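You operate a simulated robot arm through the tools that you are given. There is no shell and no other tool.

You are at the controls of a simulated robot arm. One attempt, no reset.

## Task
Press the tree sheet onto the red pouch.
Fine: pouch in the white outline, the sheet's picture under the plate, one run; heat and time are set; slide the drawer out again.

Only the result counts: the job must be done as asked and must still hold three seconds after the hand-in. Knocking over, shifting, dropping, spilling or breaking anything else fails it. Flat cloth is picked up by pressing the open fingertips on it (5 to 10 N) and closing them slowly along it; thin cloth reads only 2 to 8 mm in the jaws.

## Robot
A 7-joint arm with a three-finger gripper, fixed in place. Base frame: the origin is at the foot of the arm, x ahead of it, y to its left, z up. Units: mm, rad, N and s.
Its first joint turns from -2.897 to 2.897 rad. Payload 2.69 kg.
The TCP is the grasp point between the finger pads, 30 mm short of the fingertips. In the tool frame z runs along the fingers and y along their closing line. Largest opening 128 mm; the body of the gripper starts 117 mm behind the TCP.
Orientation is told as [roll, pitch, yaw] about the base's x, y, z axes, in that order, counted from this pose: with the fingers straight down and closing along the base's y, the tool's x points along the base's -x, its y along +y and its z along -z.

## Interface
- The arm moves only by the tool arm_command. Its argument "commands" is a list of rows, each a list of 7 numbers: the shift along the tool's x, y, z in units of 20 mm (1.0 is 20 mm), then the turn, a rotation vector about the tool's x, y, z in units of 8 degrees (1.0 is 8 degrees), then the closure in counts, from 0 (fully open) to 255 (shut). In form: [[x, y, z, ax, ay, az, fingers], ...]. A call has 1 to 20 rows; each row shifts and turns the commanded pose from where the row before left it, along the tool's axes as they then stand. A call with a number of a shift or a turn outside -1 to 1 is refused whole. Rows are played at 5 a second. More than 50 mm and 0.15 rad between two rows, or a gripper value outside its range, and nothing of the call is played. Where a pose cannot be reached the arm comes as near as it can. A force on the tool above 40 N (or 10 N above the force at the start of the call, whichever is more), or a blocked arm, ends the call early, and 0.2 s more pass. Each finger halts on what it meets, pressing with about 26 N; the grip force reading is that of the motor and also rises with nothing between the fingers. The clock runs only during rows and for 0.2 s after the last one: add rows that do not move to give the fingers time. It gives the time, the measured TCP pose, the force on the tool (base axes), the opening and the grip force at its end, in the units of the frame above (readings bear some noise), with the torque about the TCP (base axes, N m) and any sound that the robot's microphone picked up, and new pictures: "show" is both (left out), scene, wrist or none.
- Cameras (640 x 400 px; columns grow to the right, rows downward): "scene" is fixed at [219.7, 493.4, 1536.6]; the picture's right is [-0.26, -0.97, 0.00], its down [-0.36, 0.10, -0.93] and it looks along [0.90, -0.24, -0.37] (base axes); focal length 220 px, centre (320, 200). "wrist" rides on the gripper at [58, 54, -131] in the tool frame; the picture's right is [-0.68, 0.74, 0.00], its down [-0.62, -0.57, -0.55] and it looks along [-0.40, -0.37, 0.84] (tool axes); focal length 234 px, centre (320, 200). There is no depth. A picture from a camera that has moved, and an enlarged one, comes with that camera's place and axes in the base frame and with its lens. The place of the scene camera against the robot may be out by one fixed shift of up to 25 mm in any direction.
- lift_body(by): slides the trunk up (or, below 0, down) by that many mm; the arm rides with it, the base frame stays. It gives what a move gives, with no picture.
- inspect(camera, box): a new picture of the part [left, top, right, bottom] of that camera's present view, enlarged. The clock stands still meanwhile.
- hand_in(): hands the job in; it is judged then, once.

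Places have to be worked out from the pictures, the camera data and where the tool is seen. Open the gripper and draw the arm clear of the work before you hand the job in, unless the task says otherwise.

The tools are called after ">>>" as name(argument=value, ...) on one line, values as JSON. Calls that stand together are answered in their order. arm_command: Moves the arm, as the interface text tells. Its arguments: {"type":"object","properties":{"commands":{"type":"array","items":{"type":"array","items":{"type":"number"}}},"show":{"type":"string","enum":["both","scene","wrist","none"]}},"required":["commands"]} The other tools are called the same way: lift_body (by) slides the trunk up or down; inspect (camera, box) takes an enlarged picture of a part of a camera's view; hand_in () hands the job in.

At the start:

```text
time_s: 0.0
tcp_pos: [625.7, 273.3, 1495.9]
ee_rot: [0.0, 0.001, 0.0]
wrist_force: [-0.9, 0.0, 0.0]
wrist_torque: [0.0, 0.02, -0.02]
grip_width: 128.2
grip_force: 0.0
trunk travel left (down, up): [-275.0, 75.0]
```

scene: 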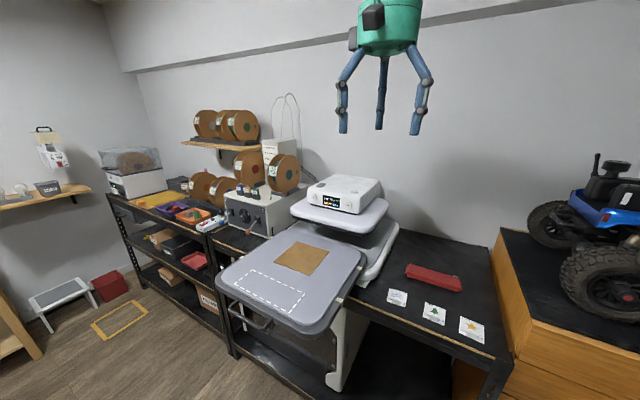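
wrist: 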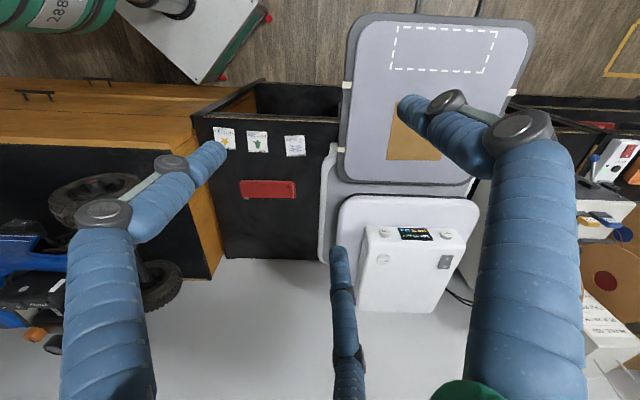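

I start by looking closely at the press, the sheets and the pouch, before moving anything.

>>> inspect(camera="scene", box=[370, 240, 530, 340])

>>> inspect(camera="scene", box=[200, 160, 408, 290])

>>> inspect(camera="scene", box=[200, 240, 408, 370])

>>> inspect(camera="wrist", box=[190, 100, 350, 200])

>>> inspect(camera="wrist", box=[320, 0, 560, 150])

>>> inspect(camera="wrist", box=[320, 180, 512, 300])

```text
4.00 times, centred on (450, 290) of scene
camera zoom: at [219.7, 493.4, 1536.6], right [-0.26, -0.97, 0.0], down [-0.36, 0.1, -0.93], along [0.9, -0.24, -0.37], focal length 881 px, centre (-200, -160)
```

zoom: 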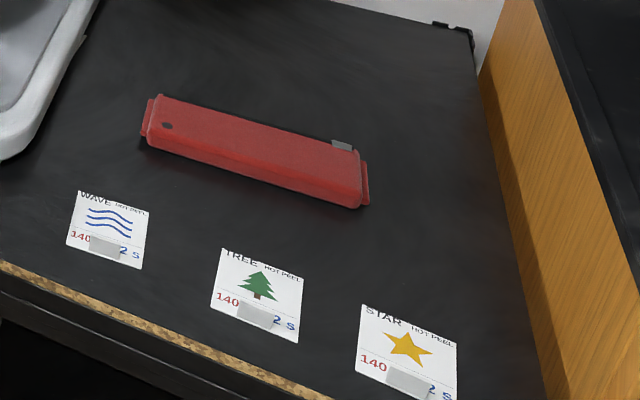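

```text
3.08 times, centred on (304, 225) of scene
camera zoom: at [219.7, 493.4, 1536.6], right [-0.26, -0.97, 0.0], down [-0.36, 0.1, -0.93], along [0.9, -0.24, -0.37], focal length 677 px, centre (369, 123)
```

zoom: 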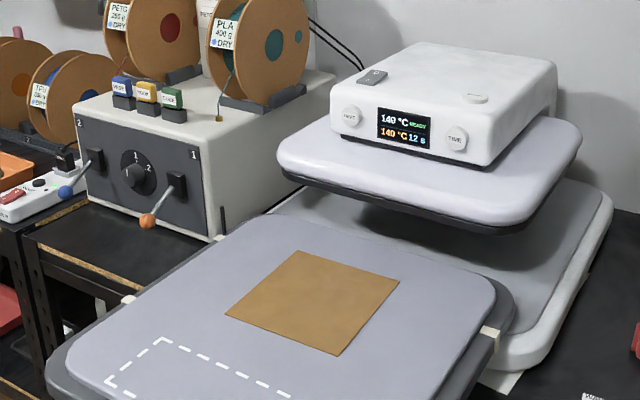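

```text
3.08 times, centred on (304, 305) of scene
camera zoom: at [219.7, 493.4, 1536.6], right [-0.26, -0.97, 0.0], down [-0.36, 0.1, -0.93], along [0.9, -0.24, -0.37], focal length 677 px, centre (369, -123)
```

zoom: 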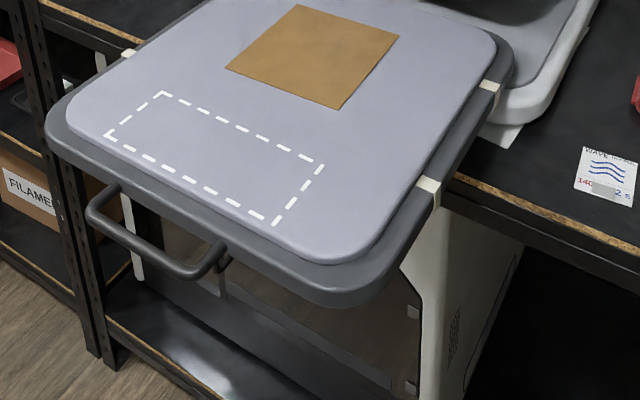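

```text
4.00 times, centred on (270, 150) of wrist
camera zoom: at [566.5, 326.6, 1629.4], right [0.68, 0.74, 0.0], down [0.62, -0.57, 0.55], along [0.4, -0.37, -0.84], focal length 937 px, centre (520, 400)
```

zoom: 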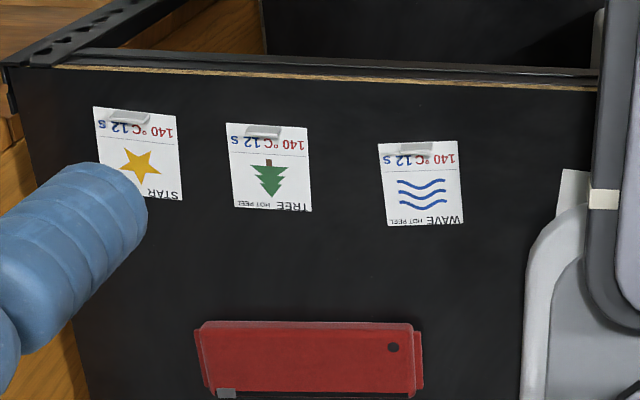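

```text
2.67 times, centred on (440, 75) of wrist
camera zoom: at [566.5, 326.6, 1629.4], right [0.68, 0.74, 0.0], down [0.62, -0.57, 0.55], along [0.4, -0.37, -0.84], focal length 624 px, centre (0, 533)
```

zoom: 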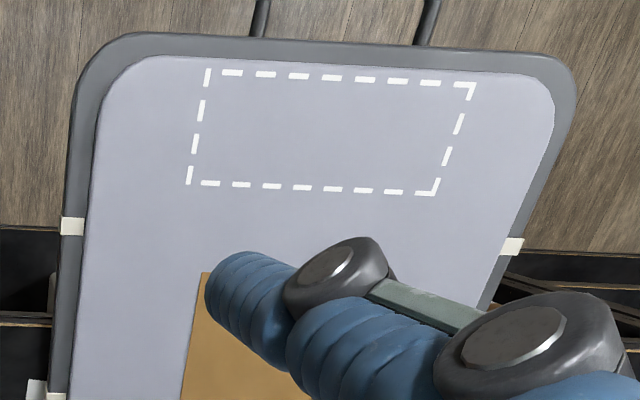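

```text
3.33 times, centred on (416, 240) of wrist
camera zoom: at [566.5, 326.6, 1629.4], right [0.68, 0.74, 0.0], down [0.62, -0.57, 0.55], along [0.4, -0.37, -0.84], focal length 781 px, centre (0, 67)
```

zoom: 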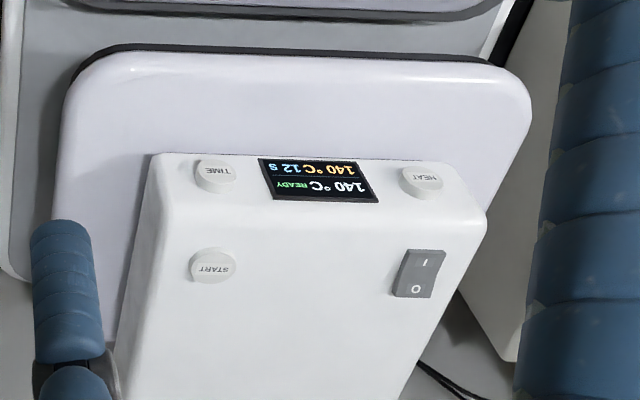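

The press is a swing-free auto press with its drawer already out; the sheets and pouch lie on the table at about z 940 along a line turned about 42–47° to the base. I move to a better viewpoint above the sheets and pouch, high and clear.

>>> arm_command(commands=[[0.275, -0.8875, 0.8167, 0, 0, 0, 0], [0.275, -0.8875, 0.8167, 0, 0, 0, 0], [0.275, -0.8875, 0.8167, 0, 0, 0, 0], [0.275, -0.8875, 0.8167, 0, 0, 0, 0], [0.275, -0.8875, 0.8167, 0, 0, 0, 0], [0.275, -0.8875, 0.8167, 0, 0, 0, 0], [0.275, -0.8875, 0.8167, 0, 0, 0, 0], [0.275, -0.8875, 0.8167, 0, 0, 0, 0], [0.275, -0.8875, 0.8167, 0, 0, 0, 0], [0.275, -0.8875, 0.8167, 0, 0, 0, 0], [0.275, -0.8875, 0.8167, 0, 0, 0, 0], [0.275, -0.8875, 0.8167, 0, 0, 0, 0], [0, 0, 0, 0, 0, 0, 0], [0, 0, 0, 0, 0, 0, 0]])

```text
time_s: 3.0
tcp_pos: [559.2, 59.9, 1302.8]
ee_rot: [0.0, 0.003, -0.001]
wrist_force: [0.4, -1.0, 0.9]
wrist_torque: [-0.02, 0.01, -0.03]
grip_width: 128.0
grip_force: 0.0
trunk travel left (down, up): [-275.0, 75.0]
camera wrist: at [500.4, 112.4, 1434.7], right [0.68, 0.74, 0.0], down [0.62, -0.57, 0.55], along [0.4, -0.37, -0.84], focal length 234 px, centre (320, 200)
```

scene: 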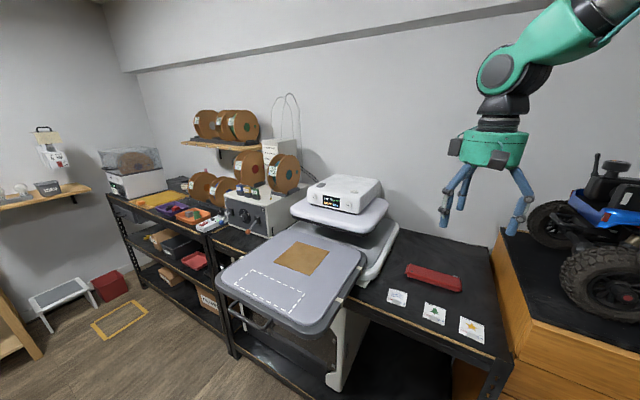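
wrist: 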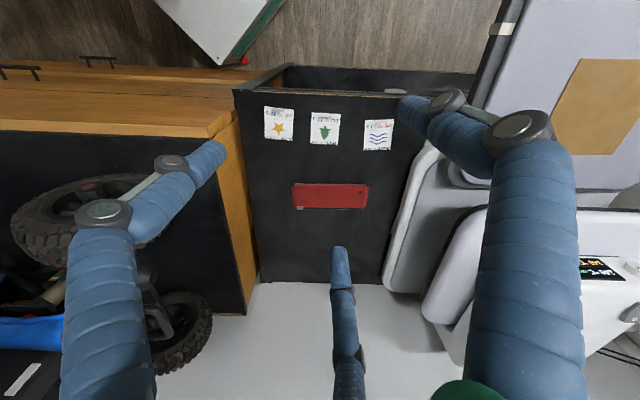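

The gripper shows three finger-like links while the description says two; I close it in the free air to see how the fingers really move, then open again.

>>> arm_command(commands=[[0, 0, 0, 0, 0, 0, 255], [0, 0, 0, 0, 0, 0, 255], [0, 0, 0, 0, 0, 0, 255], [0, 0, 0, 0, 0, 0, 255], [0, 0, 0, 0, 0, 0, 255]])

>>> inspect(camera="scene", box=[420, 120, 580, 240])

>>> inspect(camera="wrist", box=[230, 80, 430, 230])

```text
time_s: 4.2
tcp_pos: [558.3, 60.5, 1301.7]
ee_rot: [-0.002, 0.001, -0.001]
wrist_force: [-0.3, 0.4, 0.1]
wrist_torque: [-0.01, 0.0, 0.01]
grip_width: 2.4
grip_force: 25.8
trunk travel left (down, up): [-275.0, 75.0]
camera wrist: at [500.5, 112.3, 1434.7], right [0.68, 0.74, 0.0], down [0.62, -0.57, 0.55], along [0.4, -0.37, -0.84], focal length 234 px, centre (320, 200)
```

scene: 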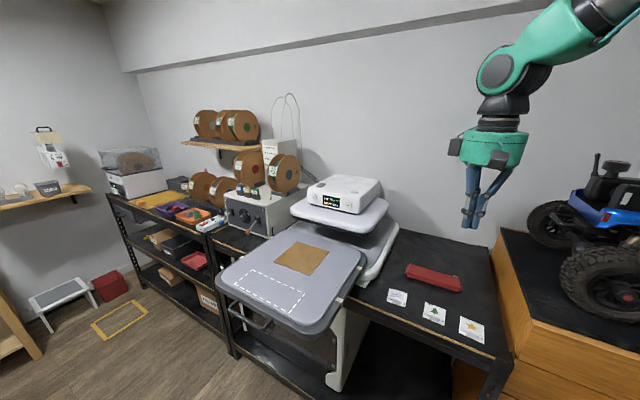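
wrist: 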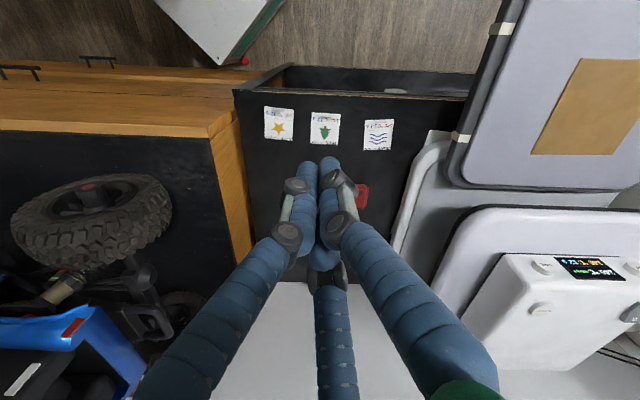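

```text
3.33 times, centred on (500, 180) of scene
camera zoom: at [219.7, 493.4, 1536.6], right [-0.26, -0.97, 0.0], down [-0.36, 0.1, -0.93], along [0.9, -0.24, -0.37], focal length 734 px, centre (-280, 267)
```

zoom: 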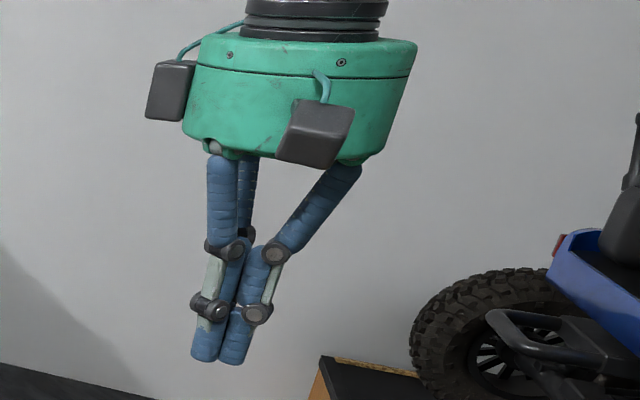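

```text
2.67 times, centred on (330, 155) of wrist
camera zoom: at [500.5, 112.3, 1434.7], right [0.68, 0.74, 0.0], down [0.62, -0.57, 0.55], along [0.4, -0.37, -0.84], focal length 624 px, centre (293, 320)
```

zoom: 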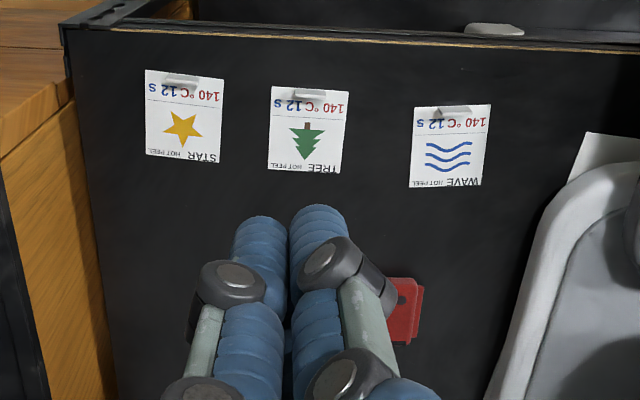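

All three links draw together at the TCP, so it behaves as a centring grip along tool y. By triangulation the table top is at z≈935, tree sheet at about (613, 24), pouch at about (741, -77), both turned roughly 40–47°. I turn the tool +48° and go lower for an accurate look.

>>> arm_command(commands=[[0, 0, 0, 0, 0, -1, 0], [0, 0, 0, 0, 0, -1, 0], [0, 0, 0, 0, 0, -1, 0], [0, 0, 0, 0, 0, -1, 0], [0, 0, 0, 0, 0, -1, 0], [0, 0, 0, 0, 0, -1, 0], [0.594, -0.266, 0.831, 0, 0, 0, 0], [0.594, -0.266, 0.831, 0, 0, 0, 0], [0.594, -0.266, 0.831, 0, 0, 0, 0], [0.594, -0.266, 0.831, 0, 0, 0, 0], [0.594, -0.266, 0.831, 0, 0, 0, 0], [0.594, -0.266, 0.831, 0, 0, 0, 0], [0.594, -0.266, 0.831, 0, 0, 0, 0], [0.594, -0.266, 0.831, 0, 0, 0, 0], [0, 0, 0, 0, 0, 0, 0], [0, 0, 0, 0, 0, 0, 0]])

>>> inspect(camera="wrist", box=[200, 60, 440, 210])

```text
time_s: 7.6
tcp_pos: [527.8, -38.1, 1171.5]
ee_rot: [0.0, 0.0, 0.838]
wrist_force: [0.5, 0.7, 0.4]
wrist_torque: [-0.04, -0.03, -0.01]
grip_width: 128.3
grip_force: 0.2
trunk travel left (down, up): [-275.0, 75.0]
camera wrist: at [448.2, -46.6, 1302.6], right [-0.09, 1.0, 0.0], down [0.83, 0.08, 0.55], along [0.55, 0.05, -0.84], focal length 234 px, centre (320, 200)
```

scene: 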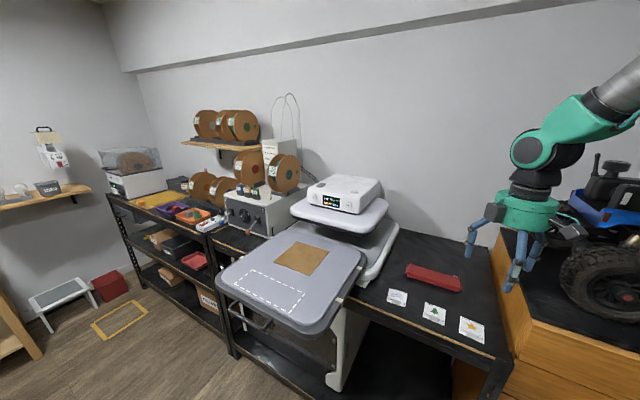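
wrist: 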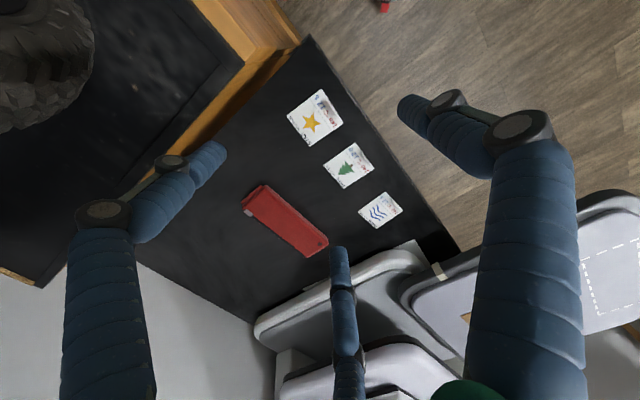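

```text
2.67 times, centred on (320, 135) of wrist
camera zoom: at [448.2, -46.6, 1302.6], right [-0.09, 1.0, 0.0], down [0.83, 0.08, 0.55], along [0.55, 0.05, -0.84], focal length 624 px, centre (320, 373)
```

zoom: 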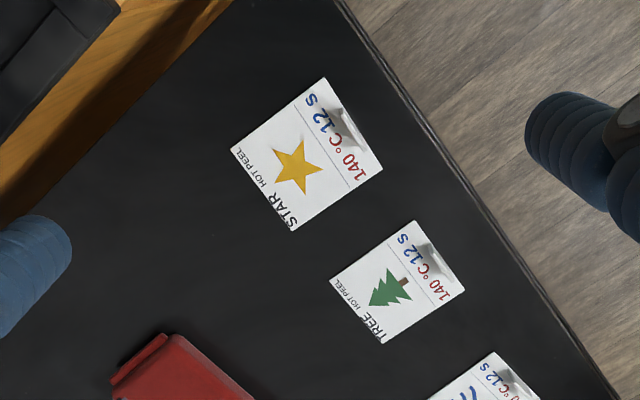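

The sheets carry a grey raised tab at the near edge. I zoom in on the pouch from this view, and on the tree sheet's tab.

>>> inspect(camera="wrist", box=[225, 165, 345, 265])

>>> inspect(camera="wrist", box=[310, 130, 390, 195])

>>> inspect(camera="scene", box=[395, 255, 475, 330])

```text
4.00 times, centred on (285, 215) of wrist
camera zoom: at [448.2, -46.6, 1302.6], right [-0.09, 1.0, 0.0], down [0.83, 0.08, 0.55], along [0.55, 0.05, -0.84], focal length 937 px, centre (460, 140)
```

zoom: 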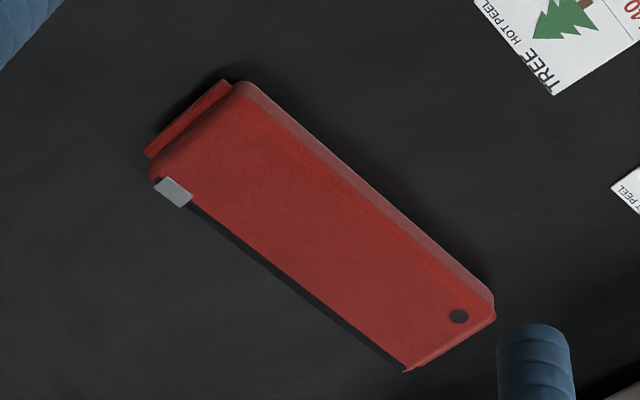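

```text
6.15 times, centred on (350, 162) of wrist
camera zoom: at [448.2, -46.6, 1302.6], right [-0.09, 1.0, 0.0], down [0.83, 0.08, 0.55], along [0.55, 0.05, -0.84], focal length 1441 px, centre (135, 431)
```

zoom: 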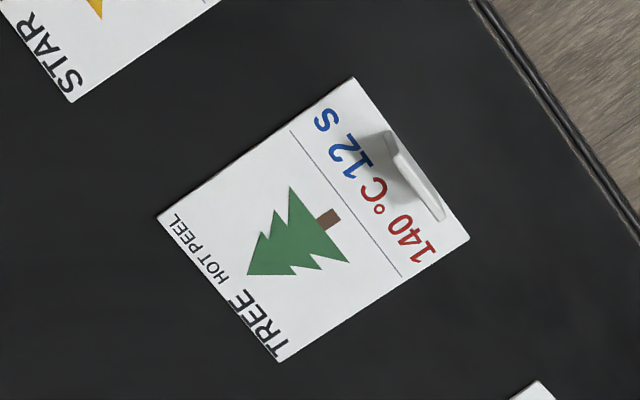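

```text
5.33 times, centred on (435, 292) of scene
camera zoom: at [219.7, 493.4, 1536.6], right [-0.26, -0.97, 0.0], down [-0.36, 0.1, -0.93], along [0.9, -0.24, -0.37], focal length 1174 px, centre (-293, -293)
```

zoom: 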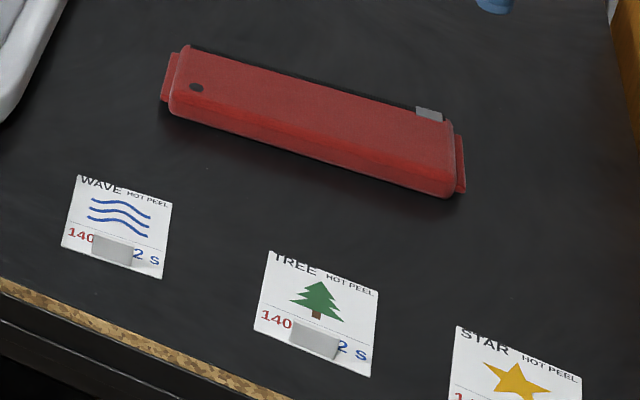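

The pouch body measures about 163×63 mm, centred near (732, -80), its long side at about 48°; that suits the present tool yaw, with fingers closing across its width. I move above it at z≈1120 for a check from straight above.

>>> arm_command(commands=[[-0.453, -0.7525, 0.2146, 0, 0, 0, 0], [-0.453, -0.7525, 0.2146, 0, 0, 0, 0], [-0.453, -0.7525, 0.2146, 0, 0, 0, 0], [-0.453, -0.7525, 0.2146, 0, 0, 0, 0], [-0.453, -0.7525, 0.2146, 0, 0, 0, 0], [-0.453, -0.7525, 0.2146, 0, 0, 0, 0], [-0.453, -0.7525, 0.2146, 0, 0, 0, 0], [-0.453, -0.7525, 0.2146, 0, 0, 0, 0], [-0.453, -0.7525, 0.2146, 0, 0, 0, 0], [-0.453, -0.7525, 0.2146, 0, 0, 0, 0], [-0.453, -0.7525, 0.2146, 0, 0, 0, 0], [-0.453, -0.7525, 0.2146, 0, 0, 0, 0], [0, 0, 0, 0, 0, 0, 0], [0, 0, 0, 0, 0, 0, 0]])

>>> inspect(camera="wrist", box=[200, 60, 440, 210])

```text
time_s: 10.6
tcp_pos: [733.2, -77.1, 1115.4]
ee_rot: [0.001, 0.0, 0.837]
wrist_force: [0.1, -0.4, -0.6]
wrist_torque: [0.01, -0.01, 0.02]
grip_width: 128.1
grip_force: 0.1
trunk travel left (down, up): [-275.0, 75.0]
camera wrist: at [654.1, -85.9, 1248.6], right [-0.09, 1.0, 0.0], down [0.83, 0.08, 0.55], along [0.55, 0.05, -0.84], focal length 234 px, centre (320, 200)
```

scene: 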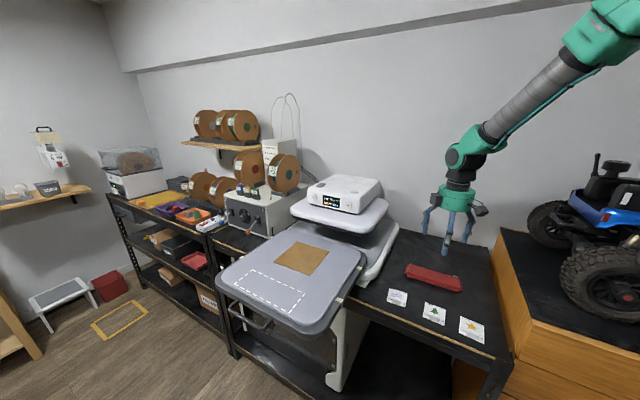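
wrist: 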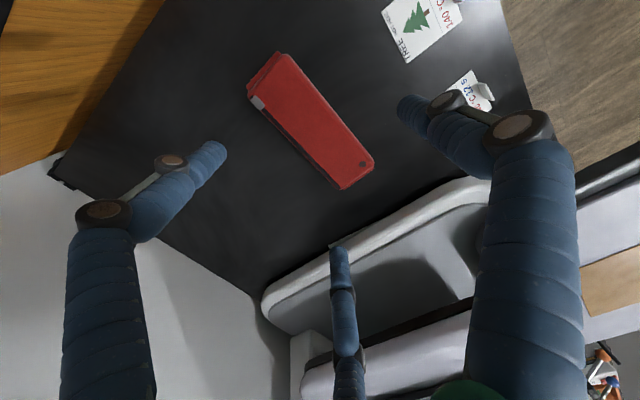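

```text
2.67 times, centred on (320, 135) of wrist
camera zoom: at [654.1, -85.9, 1248.6], right [-0.09, 1.0, 0.0], down [0.83, 0.08, 0.55], along [0.55, 0.05, -0.84], focal length 624 px, centre (320, 373)
```

zoom: 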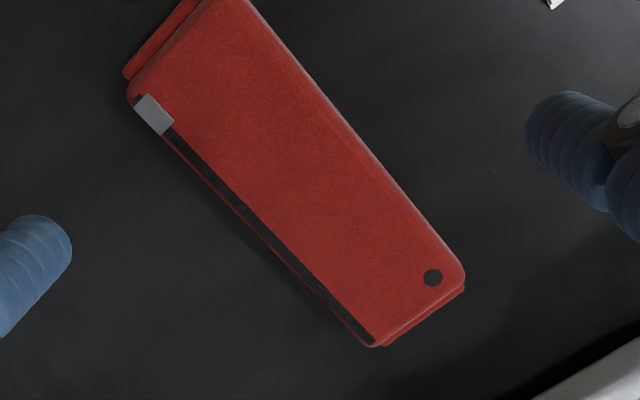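

From two views the pouch top is at z≈952 on a 934 table, centred at (744, -80), long axis 46.3°, body 161×63. I correct yaw and place, shifting 6 mm to the far side for finger clearance, and go down to TCP z≈990.

>>> arm_command(commands=[[0, 0, 0, 0, 0, 0.21, 0], [-0.33, -0.72, 0, 0, 0, 0, 0], [0, 0, 0.79, 0, 0, 0, 0], [0, 0, 0.79, 0, 0, 0, 0], [0, 0, 0.79, 0, 0, 0, 0], [0, 0, 0.79, 0, 0, 0, 0], [0, 0, 0.79, 0, 0, 0, 0], [0, 0, 0.79, 0, 0, 0, 0], [0, 0, 0.79, 0, 0, 0, 0], [0, 0, 0.79, 0, 0, 0, 0], [0, 0, 0, 0, 0, 0, 0], [0, 0, 0, 0, 0, 0, 0]])

>>> inspect(camera="scene", box=[370, 200, 530, 300])

```text
time_s: 13.2
tcp_pos: [747.4, -83.8, 990.6]
ee_rot: [0.0, 0.001, 0.808]
wrist_force: [-0.5, 0.6, 0.2]
wrist_torque: [-0.02, -0.02, 0.0]
grip_width: 127.8
grip_force: 0.0
trunk travel left (down, up): [-275.0, 75.0]
camera wrist: at [668.7, -89.1, 1122.8], right [-0.06, 1.0, 0.0], down [0.83, 0.05, 0.55], along [0.55, 0.04, -0.84], focal length 234 px, centre (320, 200)
```

scene: 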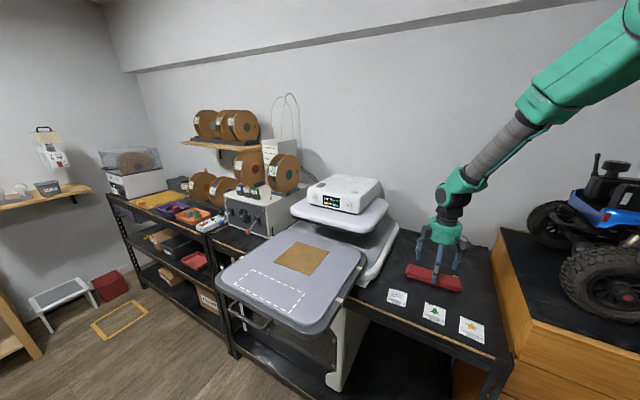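
wrist: 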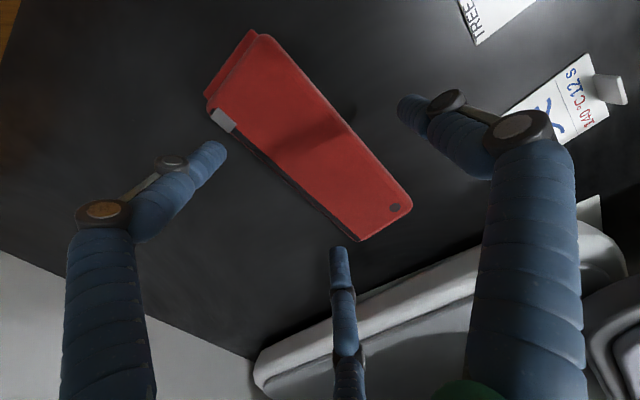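

```text
4.00 times, centred on (450, 250) of scene
camera zoom: at [219.7, 493.4, 1536.6], right [-0.26, -0.97, 0.0], down [-0.36, 0.1, -0.93], along [0.9, -0.24, -0.37], focal length 881 px, centre (-200, 0)
```

zoom: 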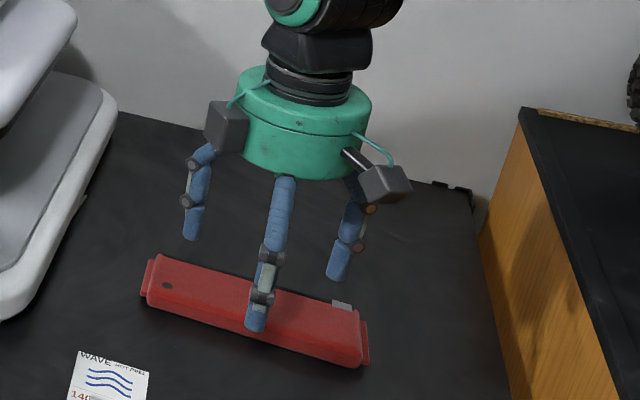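

The tips straddle the pouch properly (single finger on the near side, the pair beyond the far side), and the hole re-triangulates to the same spot. I go down to TCP z≈967 (tips ~3 mm above the table).

>>> arm_command(commands=[[0, 0, 0.4, 0, 0, 0, 0], [0, 0, 0.4, 0, 0, 0, 0], [0, 0, 0.37, 0, 0, 0, 0], [0, 0, 0, 0, 0, 0, 0], [0, 0, 0, 0, 0, 0, 0]])

>>> inspect(camera="scene", box=[370, 200, 530, 300])

```text
time_s: 14.4
tcp_pos: [748.7, -82.0, 967.7]
ee_rot: [0.001, 0.0, 0.807]
wrist_force: [0.9, -0.2, 5.0]
wrist_torque: [-0.17, -0.06, 0.01]
grip_width: 128.2
grip_force: 0.1
trunk travel left (down, up): [-275.0, 75.0]
camera wrist: at [669.4, -89.4, 1100.5], right [-0.06, 1.0, 0.0], down [0.83, 0.05, 0.55], along [0.55, 0.04, -0.84], focal length 234 px, centre (320, 200)
```

scene: 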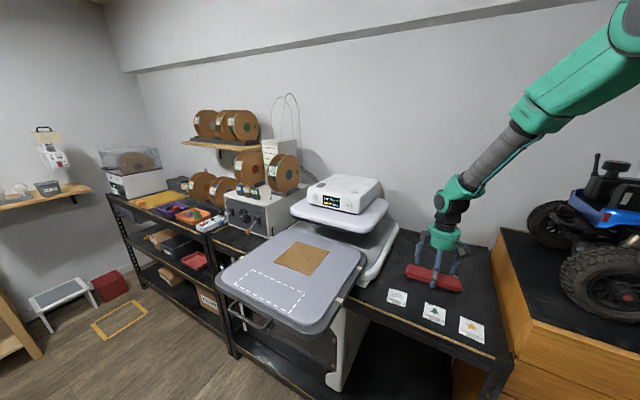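
wrist: 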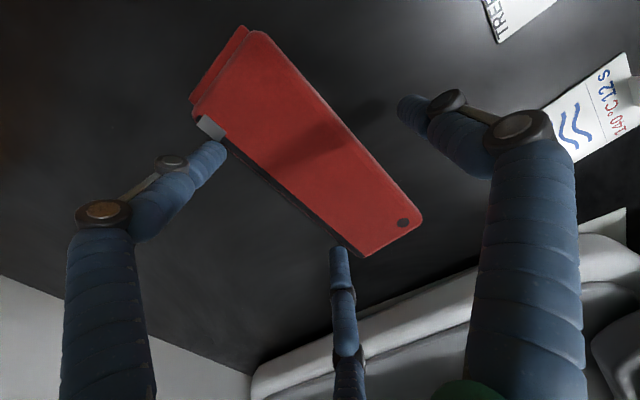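

```text
4.00 times, centred on (450, 250) of scene
camera zoom: at [219.7, 493.4, 1536.6], right [-0.26, -0.97, 0.0], down [-0.36, 0.1, -0.93], along [0.9, -0.24, -0.37], focal length 881 px, centre (-200, 0)
```

zoom: 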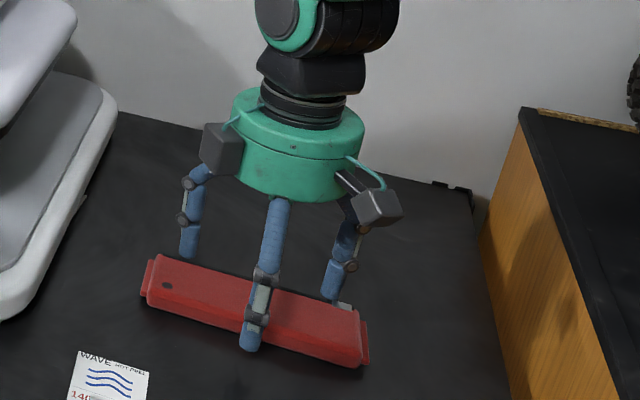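

A 5 N contact with the table at TCP 967.7 means the tips just touch (surface ≈937). I lift 2 mm and close slowly onto the pouch.

>>> arm_command(commands=[[0, 0, -0.1, 0, 0, 0, 0], [0, 0, 0, 0, 0, 0, 40], [0, 0, 0, 0, 0, 0, 70], [0, 0, 0, 0, 0, 0, 90], [0, 0, 0, 0, 0, 0, 105], [0, 0, 0, 0, 0, 0, 115], [0, 0, 0, 0, 0, 0, 125], [0, 0, 0, 0, 0, 0, 135], [0, 0, 0, 0, 0, 0, 145], [0, 0, 0, 0, 0, 0, 160], [0, 0, 0, 0, 0, 0, 160]])

>>> inspect(camera="scene", box=[370, 200, 530, 300])

```text
time_s: 15.5
tcp_pos: [752.0, -86.4, 976.2]
ee_rot: [-0.009, -0.006, 0.807]
wrist_force: [-7.2, -10.3, 39.8]
wrist_torque: [-2.13, 0.76, -0.1]
grip_width: 91.1
grip_force: 12.0
trunk travel left (down, up): [-275.0, 75.0]
stopped in row 5: the force on the tool passed its limit at 46 N (the readings are from after the stop); the commanded pose is now the measured one
camera wrist: at [672.0, -91.6, 1108.8], right [-0.07, 1.0, 0.0], down [0.83, 0.06, 0.56], along [0.56, 0.03, -0.83], focal length 234 px, centre (320, 200)
```

scene: 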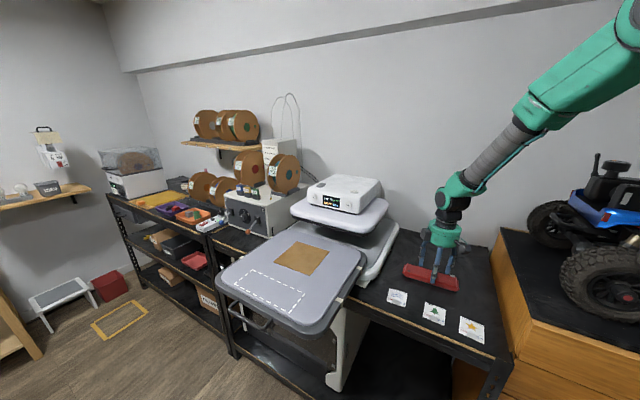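
wrist: 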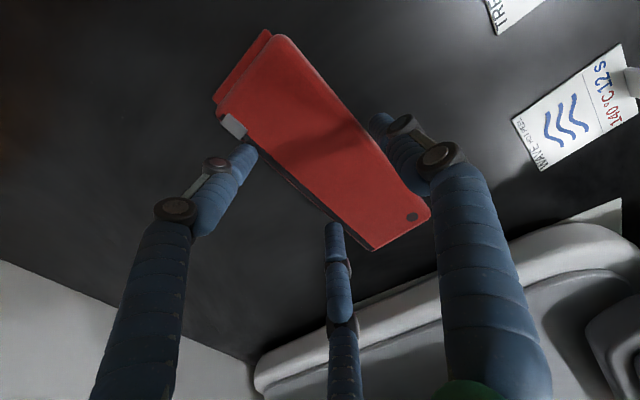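

```text
4.00 times, centred on (450, 250) of scene
camera zoom: at [219.7, 493.4, 1536.6], right [-0.26, -0.97, 0.0], down [-0.36, 0.1, -0.93], along [0.9, -0.24, -0.37], focal length 881 px, centre (-200, 0)
```

zoom: 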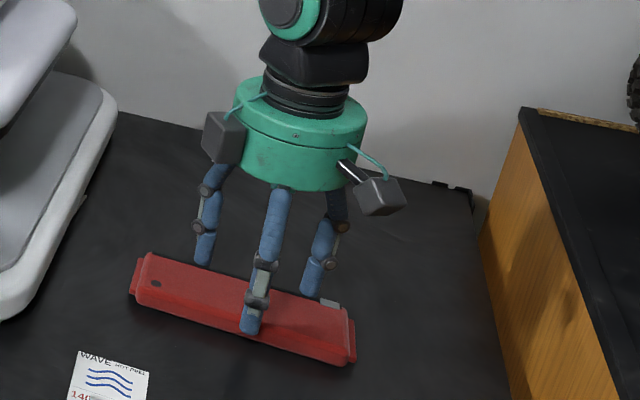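

Closing makes the finger links reach lower (they swing), pressing the table with 40 N. I back off upward in small steps to relieve the force before closing any further.

>>> arm_command(commands=[[0, 0, -0.25, 0, 0, 0, 85], [0, 0, -0.2, 0, 0, 0, 85], [0, 0, 0, 0, 0, 0, 85]], show="wrist")

```text
time_s: 16.3
tcp_pos: [747.5, -83.9, 978.8]
ee_rot: [-0.001, 0.001, 0.808]
wrist_force: [0.3, -1.1, 0.6]
wrist_torque: [0.02, -0.03, 0.03]
grip_width: 85.5
grip_force: 0.5
trunk travel left (down, up): [-275.0, 75.0]
camera wrist: at [669.4, -90.1, 1111.6], right [-0.06, 1.0, 0.0], down [0.83, 0.05, 0.55], along [0.55, 0.04, -0.84], focal length 234 px, centre (320, 200)
```

wrist: 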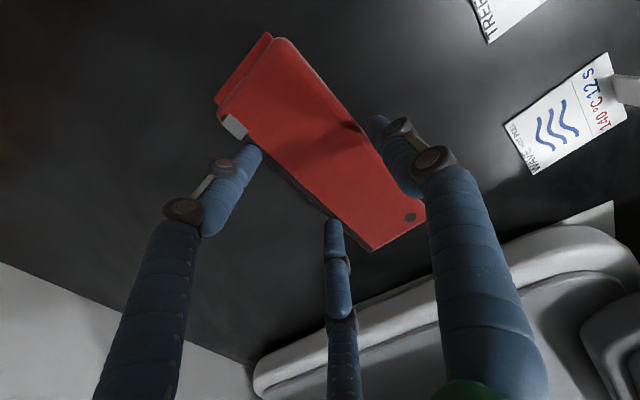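

The three pads really move radially (pair at half distance on the far side), so a 63 mm pouch grips at a reading of about 84. The pouch moved about 10 mm; its centre is now ≈(745, -70). I open slightly, recentre along its length by 9 mm, and feel for the table in small steps.

>>> arm_command(commands=[[0, 0, 0, 0, 0, 0, 64], [-0.44, 0.08, 0, 0, 0, 0, 64], [0, 0, 0.1, 0, 0, 0, 64], [0, 0, 0.1, 0, 0, 0, 64], [0, 0, 0, 0, 0, 0, 64]], show="wrist")

```text
time_s: 17.5
tcp_pos: [755.6, -75.3, 977.0]
ee_rot: [-0.005, -0.002, 0.808]
wrist_force: [-1.1, 1.2, 2.2]
wrist_torque: [-0.11, 0.04, -0.04]
grip_width: 96.4
grip_force: 0.2
trunk travel left (down, up): [-275.0, 75.0]
camera wrist: at [675.5, -82.0, 1109.3], right [-0.06, 1.0, 0.0], down [0.83, 0.05, 0.55], along [0.55, 0.03, -0.83], focal length 234 px, centre (320, 200)
```

wrist: 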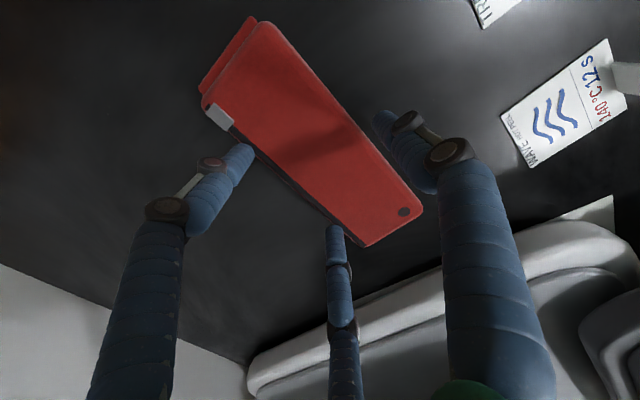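

A light 2 N touch: tips are at the table. Now I close gently onto the pouch from here.

>>> arm_command(commands=[[0, 0, -0.1, 0, 0, 0, 72], [0, 0, 0, 0, 0, 0, 80], [0, 0, 0, 0, 0, 0, 86], [0, 0, 0, 0, 0, 0, 92], [0, 0, 0, 0, 0, 0, 100], [0, 0, 0, 0, 0, 0, 110], [0, 0, 0, 0, 0, 0, 110]], show="both")

>>> inspect(camera="scene", box=[370, 200, 530, 300])

```text
time_s: 19.1
tcp_pos: [755.7, -75.5, 981.2]
ee_rot: [-0.007, -0.003, 0.808]
wrist_force: [0.7, -0.6, 12.2]
wrist_torque: [-0.36, 0.21, 0.06]
grip_width: 74.0
grip_force: 0.4
trunk travel left (down, up): [-275.0, 75.0]
camera wrist: at [675.9, -82.3, 1112.6], right [-0.06, 1.0, 0.0], down [0.83, 0.05, 0.55], along [0.55, 0.03, -0.83], focal length 234 px, centre (320, 200)
```

scene: 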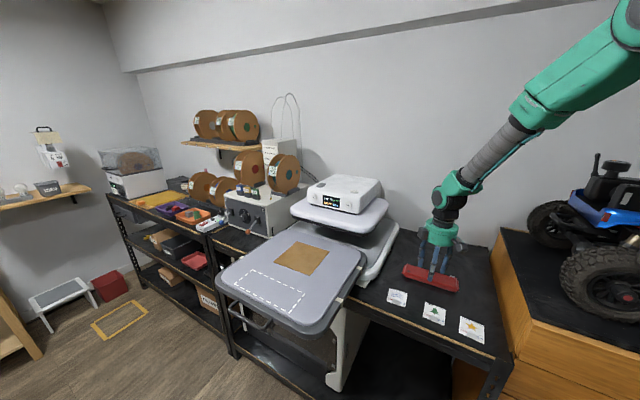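
wrist: 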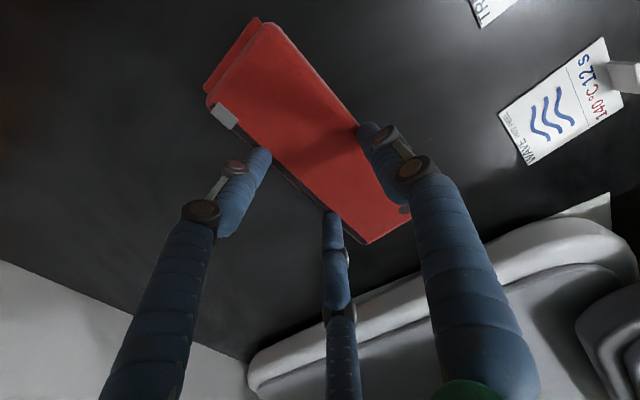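

```text
4.00 times, centred on (450, 250) of scene
camera zoom: at [219.7, 493.4, 1536.6], right [-0.26, -0.97, 0.0], down [-0.36, 0.1, -0.93], along [0.9, -0.24, -0.37], focal length 881 px, centre (-200, 0)
```

zoom: 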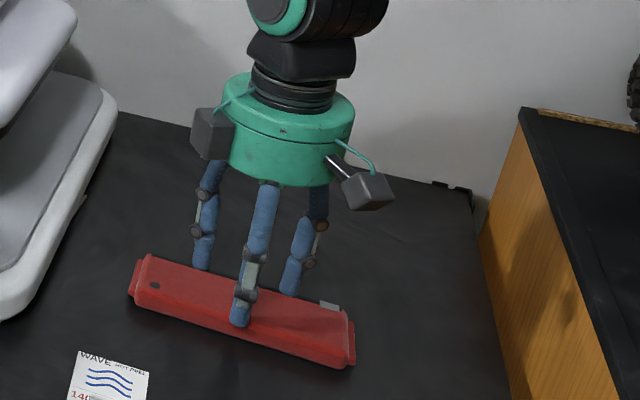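

At reading 74 nothing is gripped yet (grip force ~0) while the tips press the table: the tips lengthen by about 0.26 mm per mm of closing. I keep closing in small steps while rising to compensate.

>>> arm_command(commands=[[0, 0, -0.2, 0, 0, 0, 114], [0, 0, -0.07, 0, 0, 0, 120], [0, 0, -0.07, 0, 0, 0, 126], [0, 0, -0.06, 0, 0, 0, 132], [0, 0, 0, 0, 0, 0, 138], [0, 0, 0, 0, 0, 0, 138]], show="wrist")

>>> inspect(camera="scene", box=[370, 200, 530, 300])

```text
time_s: 20.5
tcp_pos: [754.8, -76.7, 986.8]
ee_rot: [-0.003, -0.002, 0.808]
wrist_force: [0.3, 0.7, -0.3]
wrist_torque: [0.01, 0.04, 0.01]
grip_width: 58.6
grip_force: 0.1
trunk travel left (down, up): [-275.0, 75.0]
camera wrist: at [675.5, -82.2, 1119.4], right [-0.06, 1.0, 0.0], down [0.83, 0.05, 0.55], along [0.55, 0.03, -0.83], focal length 234 px, centre (320, 200)
```

wrist: 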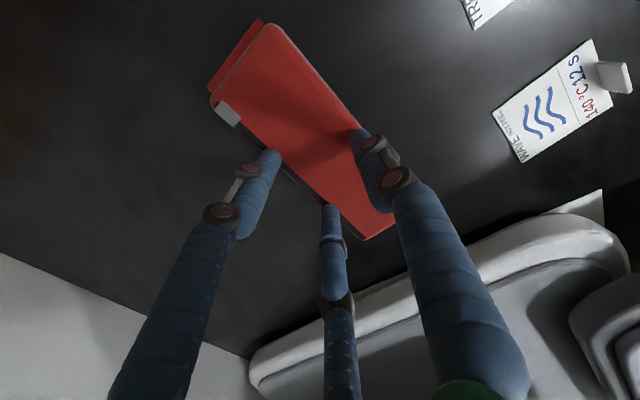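

```text
4.00 times, centred on (450, 250) of scene
camera zoom: at [219.7, 493.4, 1536.6], right [-0.26, -0.97, 0.0], down [-0.36, 0.1, -0.93], along [0.9, -0.24, -0.37], focal length 881 px, centre (-200, 0)
```

zoom: 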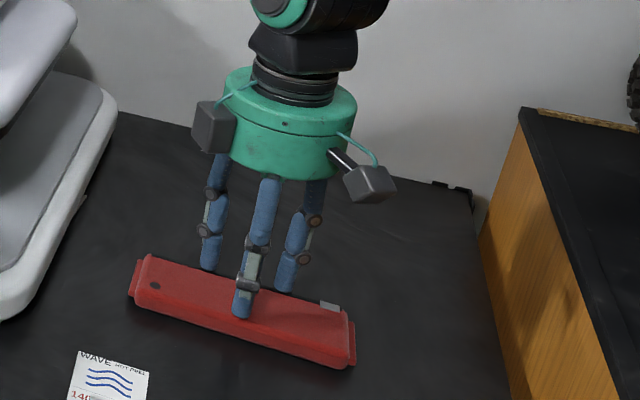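

The tips have ridden up over the pouch: the first upward contact was the star-side finger landing on the zipper pull, so I was too high. I rise, open, and re-measure the pouch.

>>> arm_command(commands=[[0, 0, -1, 0, 0, 0, 138], [0, 0, -1, 0, 0, 0, 60], [0, 0, -1, 0, 0, 0, 0], [0, 0, -1, 0, 0, 0, 0], [0, 0, 0, 0, 0, 0, 0], [0, 0, 0, 0, 0, 0, 0]], show="wrist")

>>> inspect(camera="wrist", box=[190, 20, 430, 170])

>>> inspect(camera="scene", box=[395, 250, 475, 300])

```text
time_s: 21.9
tcp_pos: [753.3, -76.5, 1066.4]
ee_rot: [-0.003, 0.0, 0.807]
wrist_force: [-0.1, -0.1, 0.0]
wrist_torque: [-0.01, 0.01, 0.01]
grip_width: 127.8
grip_force: 0.1
trunk travel left (down, up): [-275.0, 75.0]
camera wrist: at [673.9, -83.2, 1199.3], right [-0.06, 1.0, 0.0], down [0.83, 0.05, 0.55], along [0.55, 0.03, -0.83], focal length 234 px, centre (320, 200)
```

wrist: 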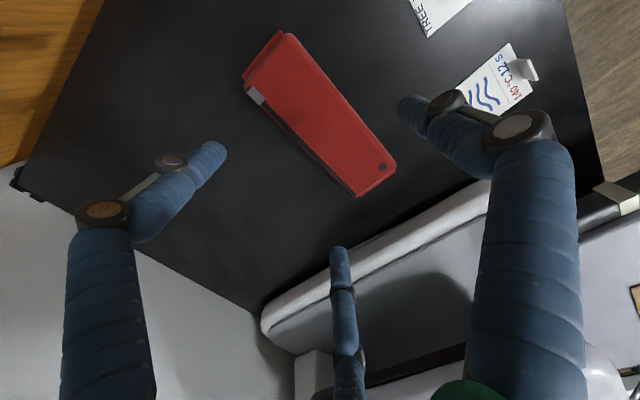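

```text
2.67 times, centred on (310, 95) of wrist
camera zoom: at [673.9, -83.2, 1199.3], right [-0.06, 1.0, 0.0], down [0.83, 0.05, 0.55], along [0.55, 0.03, -0.83], focal length 624 px, centre (347, 480)
```

zoom: 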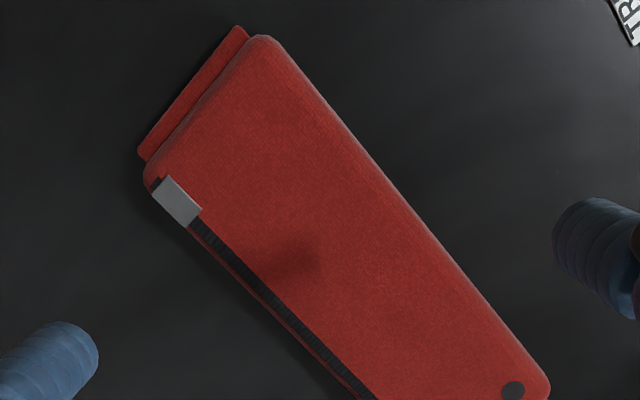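

```text
8.00 times, centred on (435, 275) of scene
camera zoom: at [219.7, 493.4, 1536.6], right [-0.26, -0.97, 0.0], down [-0.36, 0.1, -0.93], along [0.9, -0.24, -0.37], focal length 1761 px, centre (-600, -400)
```

zoom: 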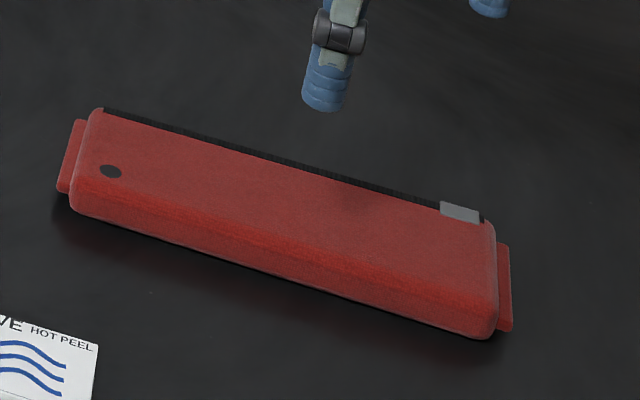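

The pouch is unchanged in angle, shifted to centre ≈(745, -68). I line up so that the pair clears the zipper pull (TCP 12 mm further along the pouch, 17 mm to the far side) and descend to about 972.

>>> arm_command(commands=[[-0.667, -0.227, 0, 0, 0, 0, 12], [0, 0, 0.94, 0, 0, 0, 12], [0, 0, 0.94, 0, 0, 0, 12], [0, 0, 0.94, 0, 0, 0, 12], [0, 0, 0.94, 0, 0, 0, 12], [0, 0, 0.94, 0, 0, 0, 12], [0, 0, 0, 0, 0, 0, 12], [0, 0, 0, 0, 0, 0, 12]], show="wrist")

>>> inspect(camera="scene", box=[395, 230, 475, 300])

```text
time_s: 23.7
tcp_pos: [767.3, -71.3, 972.5]
ee_rot: [-0.004, -0.003, 0.809]
wrist_force: [0.7, 0.2, 0.2]
wrist_torque: [-0.01, -0.04, 0.01]
grip_width: 122.0
grip_force: 0.0
trunk travel left (down, up): [-275.0, 75.0]
camera wrist: at [687.6, -76.8, 1105.2], right [-0.06, 1.0, 0.0], down [0.83, 0.05, 0.55], along [0.55, 0.03, -0.83], focal length 234 px, centre (320, 200)
```

wrist: 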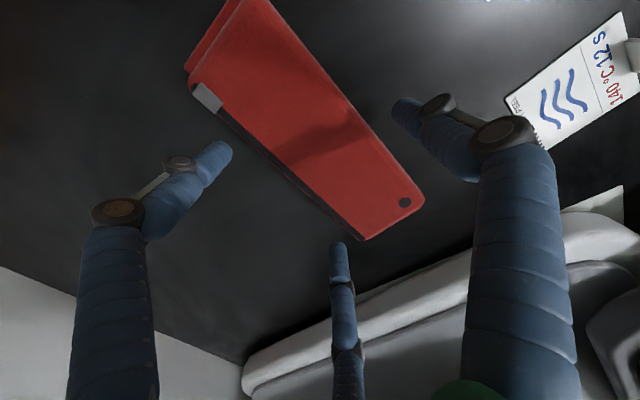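

```text
5.71 times, centred on (435, 265) of scene
camera zoom: at [219.7, 493.4, 1536.6], right [-0.26, -0.97, 0.0], down [-0.36, 0.1, -0.93], along [0.9, -0.24, -0.37], focal length 1258 px, centre (-337, -171)
```

zoom: 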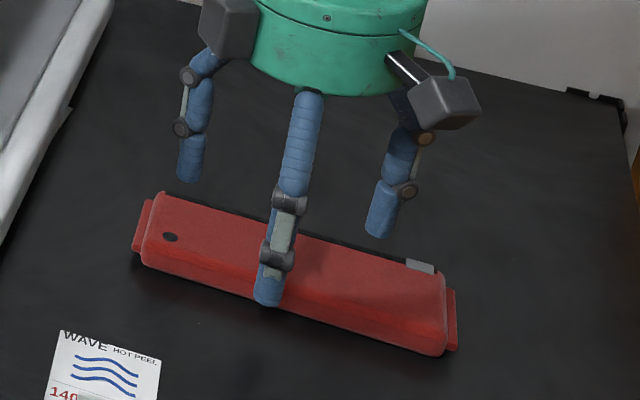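

The fingers straddle it cleanly and clear of the pull. I creep down to find the table.

>>> arm_command(commands=[[0, 0, 0.1, 0, 0, 0, 12], [0, 0, 0.1, 0, 0, 0, 12], [0, 0, 0.08, 0, 0, 0, 12], [0, 0, 0, 0, 0, 0, 12]], show="none")

```text
time_s: 24.7
tcp_pos: [767.5, -70.6, 968.1]
ee_rot: [-0.005, -0.001, 0.809]
wrist_force: [-0.1, -0.4, 0.5]
wrist_torque: [0.0, -0.02, -0.01]
grip_width: 122.1
grip_force: 0.1
trunk travel left (down, up): [-275.0, 75.0]
```

>>> arm_command(commands=[[0, 0, 0.06, 0, 0, 0, 12], [0, 0, 0.06, 0, 0, 0, 12], [0, 0, 0, 0, 0, 0, 12]], show="none")

```text
time_s: 25.5
tcp_pos: [767.9, -69.7, 964.5]
ee_rot: [-0.005, -0.001, 0.807]
wrist_force: [0.3, 0.2, -0.3]
wrist_torque: [-0.01, 0.0, 0.0]
grip_width: 122.1
grip_force: 0.0
trunk travel left (down, up): [-275.0, 75.0]
```

Still no contact at about 965.5, so the first 5 N was indeed the pull. I stay here and close a little to see whether the tips press down.

>>> arm_command(commands=[[0, 0, 0, 0, 0, 0, 24], [0, 0, 0, 0, 0, 0, 36], [0, 0, 0, 0, 0, 0, 46], [0, 0, 0, 0, 0, 0, 46]], show="wrist")

```text
time_s: 26.5
tcp_pos: [767.7, -70.9, 965.2]
ee_rot: [-0.003, -0.002, 0.81]
wrist_force: [0.3, -0.4, 0.5]
wrist_torque: [0.01, -0.02, 0.01]
grip_width: 105.0
grip_force: 0.0
trunk travel left (down, up): [-275.0, 75.0]
camera wrist: at [688.2, -76.3, 1097.6], right [-0.06, 1.0, 0.0], down [0.83, 0.05, 0.55], along [0.55, 0.03, -0.83], focal length 234 px, centre (320, 200)
```

wrist: 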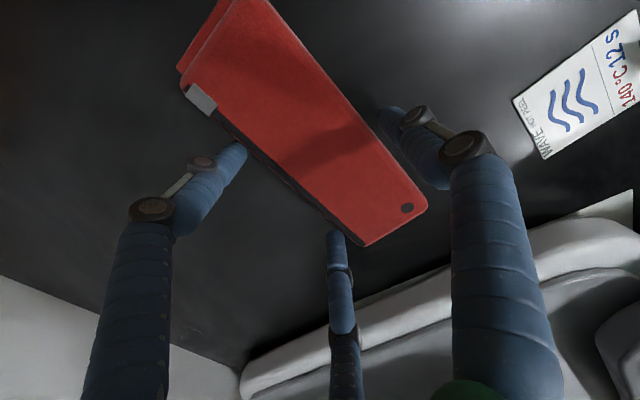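

No downward push at 105. I continue closing.

>>> arm_command(commands=[[0, 0, 0, 0, 0, 0, 54], [0, 0, 0, 0, 0, 0, 60], [0, 0, 0, 0, 0, 0, 66], [0, 0, 0, 0, 0, 0, 66]], show="wrist")

```text
time_s: 27.5
tcp_pos: [767.5, -69.4, 966.6]
ee_rot: [-0.005, -0.003, 0.807]
wrist_force: [-0.4, -0.6, 0.8]
wrist_torque: [0.01, 0.02, -0.02]
grip_width: 96.0
grip_force: 1.4
trunk travel left (down, up): [-275.0, 75.0]
camera wrist: at [688.2, -76.3, 1097.6], right [-0.06, 1.0, 0.0], down [0.83, 0.05, 0.55], along [0.55, 0.03, -0.83], focal length 234 px, centre (320, 200)
```

wrist: 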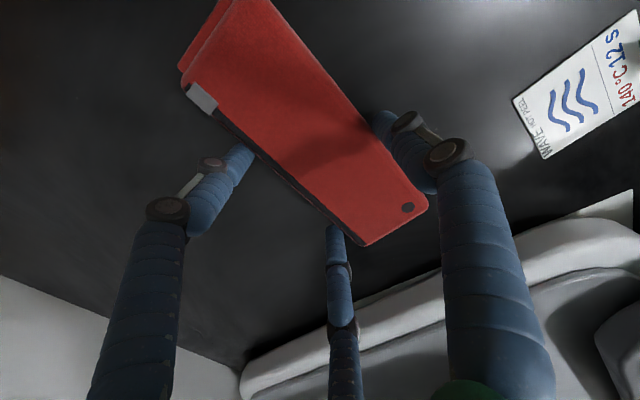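

Contact is beginning (grip 1.4 N, no lifting force). I firm the grip up in steps.

>>> arm_command(commands=[[0, 0, 0, 0, 0, 0, 72], [0, 0, 0, 0, 0, 0, 78], [0, 0, 0, 0, 0, 0, 84], [0, 0, 0, 0, 0, 0, 84]], show="wrist")

```text
time_s: 28.5
tcp_pos: [767.6, -69.9, 964.9]
ee_rot: [-0.005, -0.001, 0.808]
wrist_force: [-1.3, 0.7, 4.1]
wrist_torque: [0.14, 0.14, -0.02]
grip_width: 94.3
grip_force: 25.8
trunk travel left (down, up): [-275.0, 75.0]
camera wrist: at [688.1, -76.2, 1097.9], right [-0.06, 1.0, 0.0], down [0.83, 0.05, 0.55], along [0.55, 0.03, -0.83], focal length 234 px, centre (320, 200)
```

wrist: 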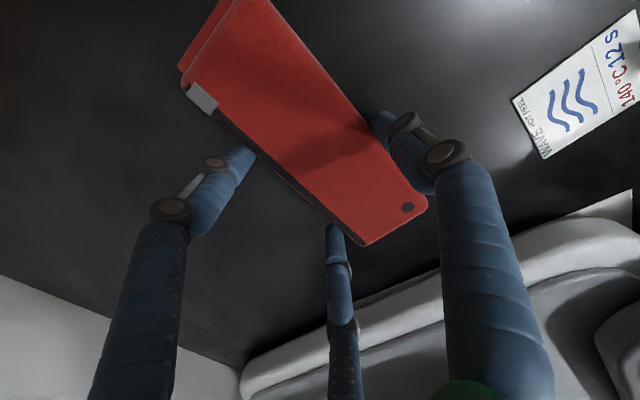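

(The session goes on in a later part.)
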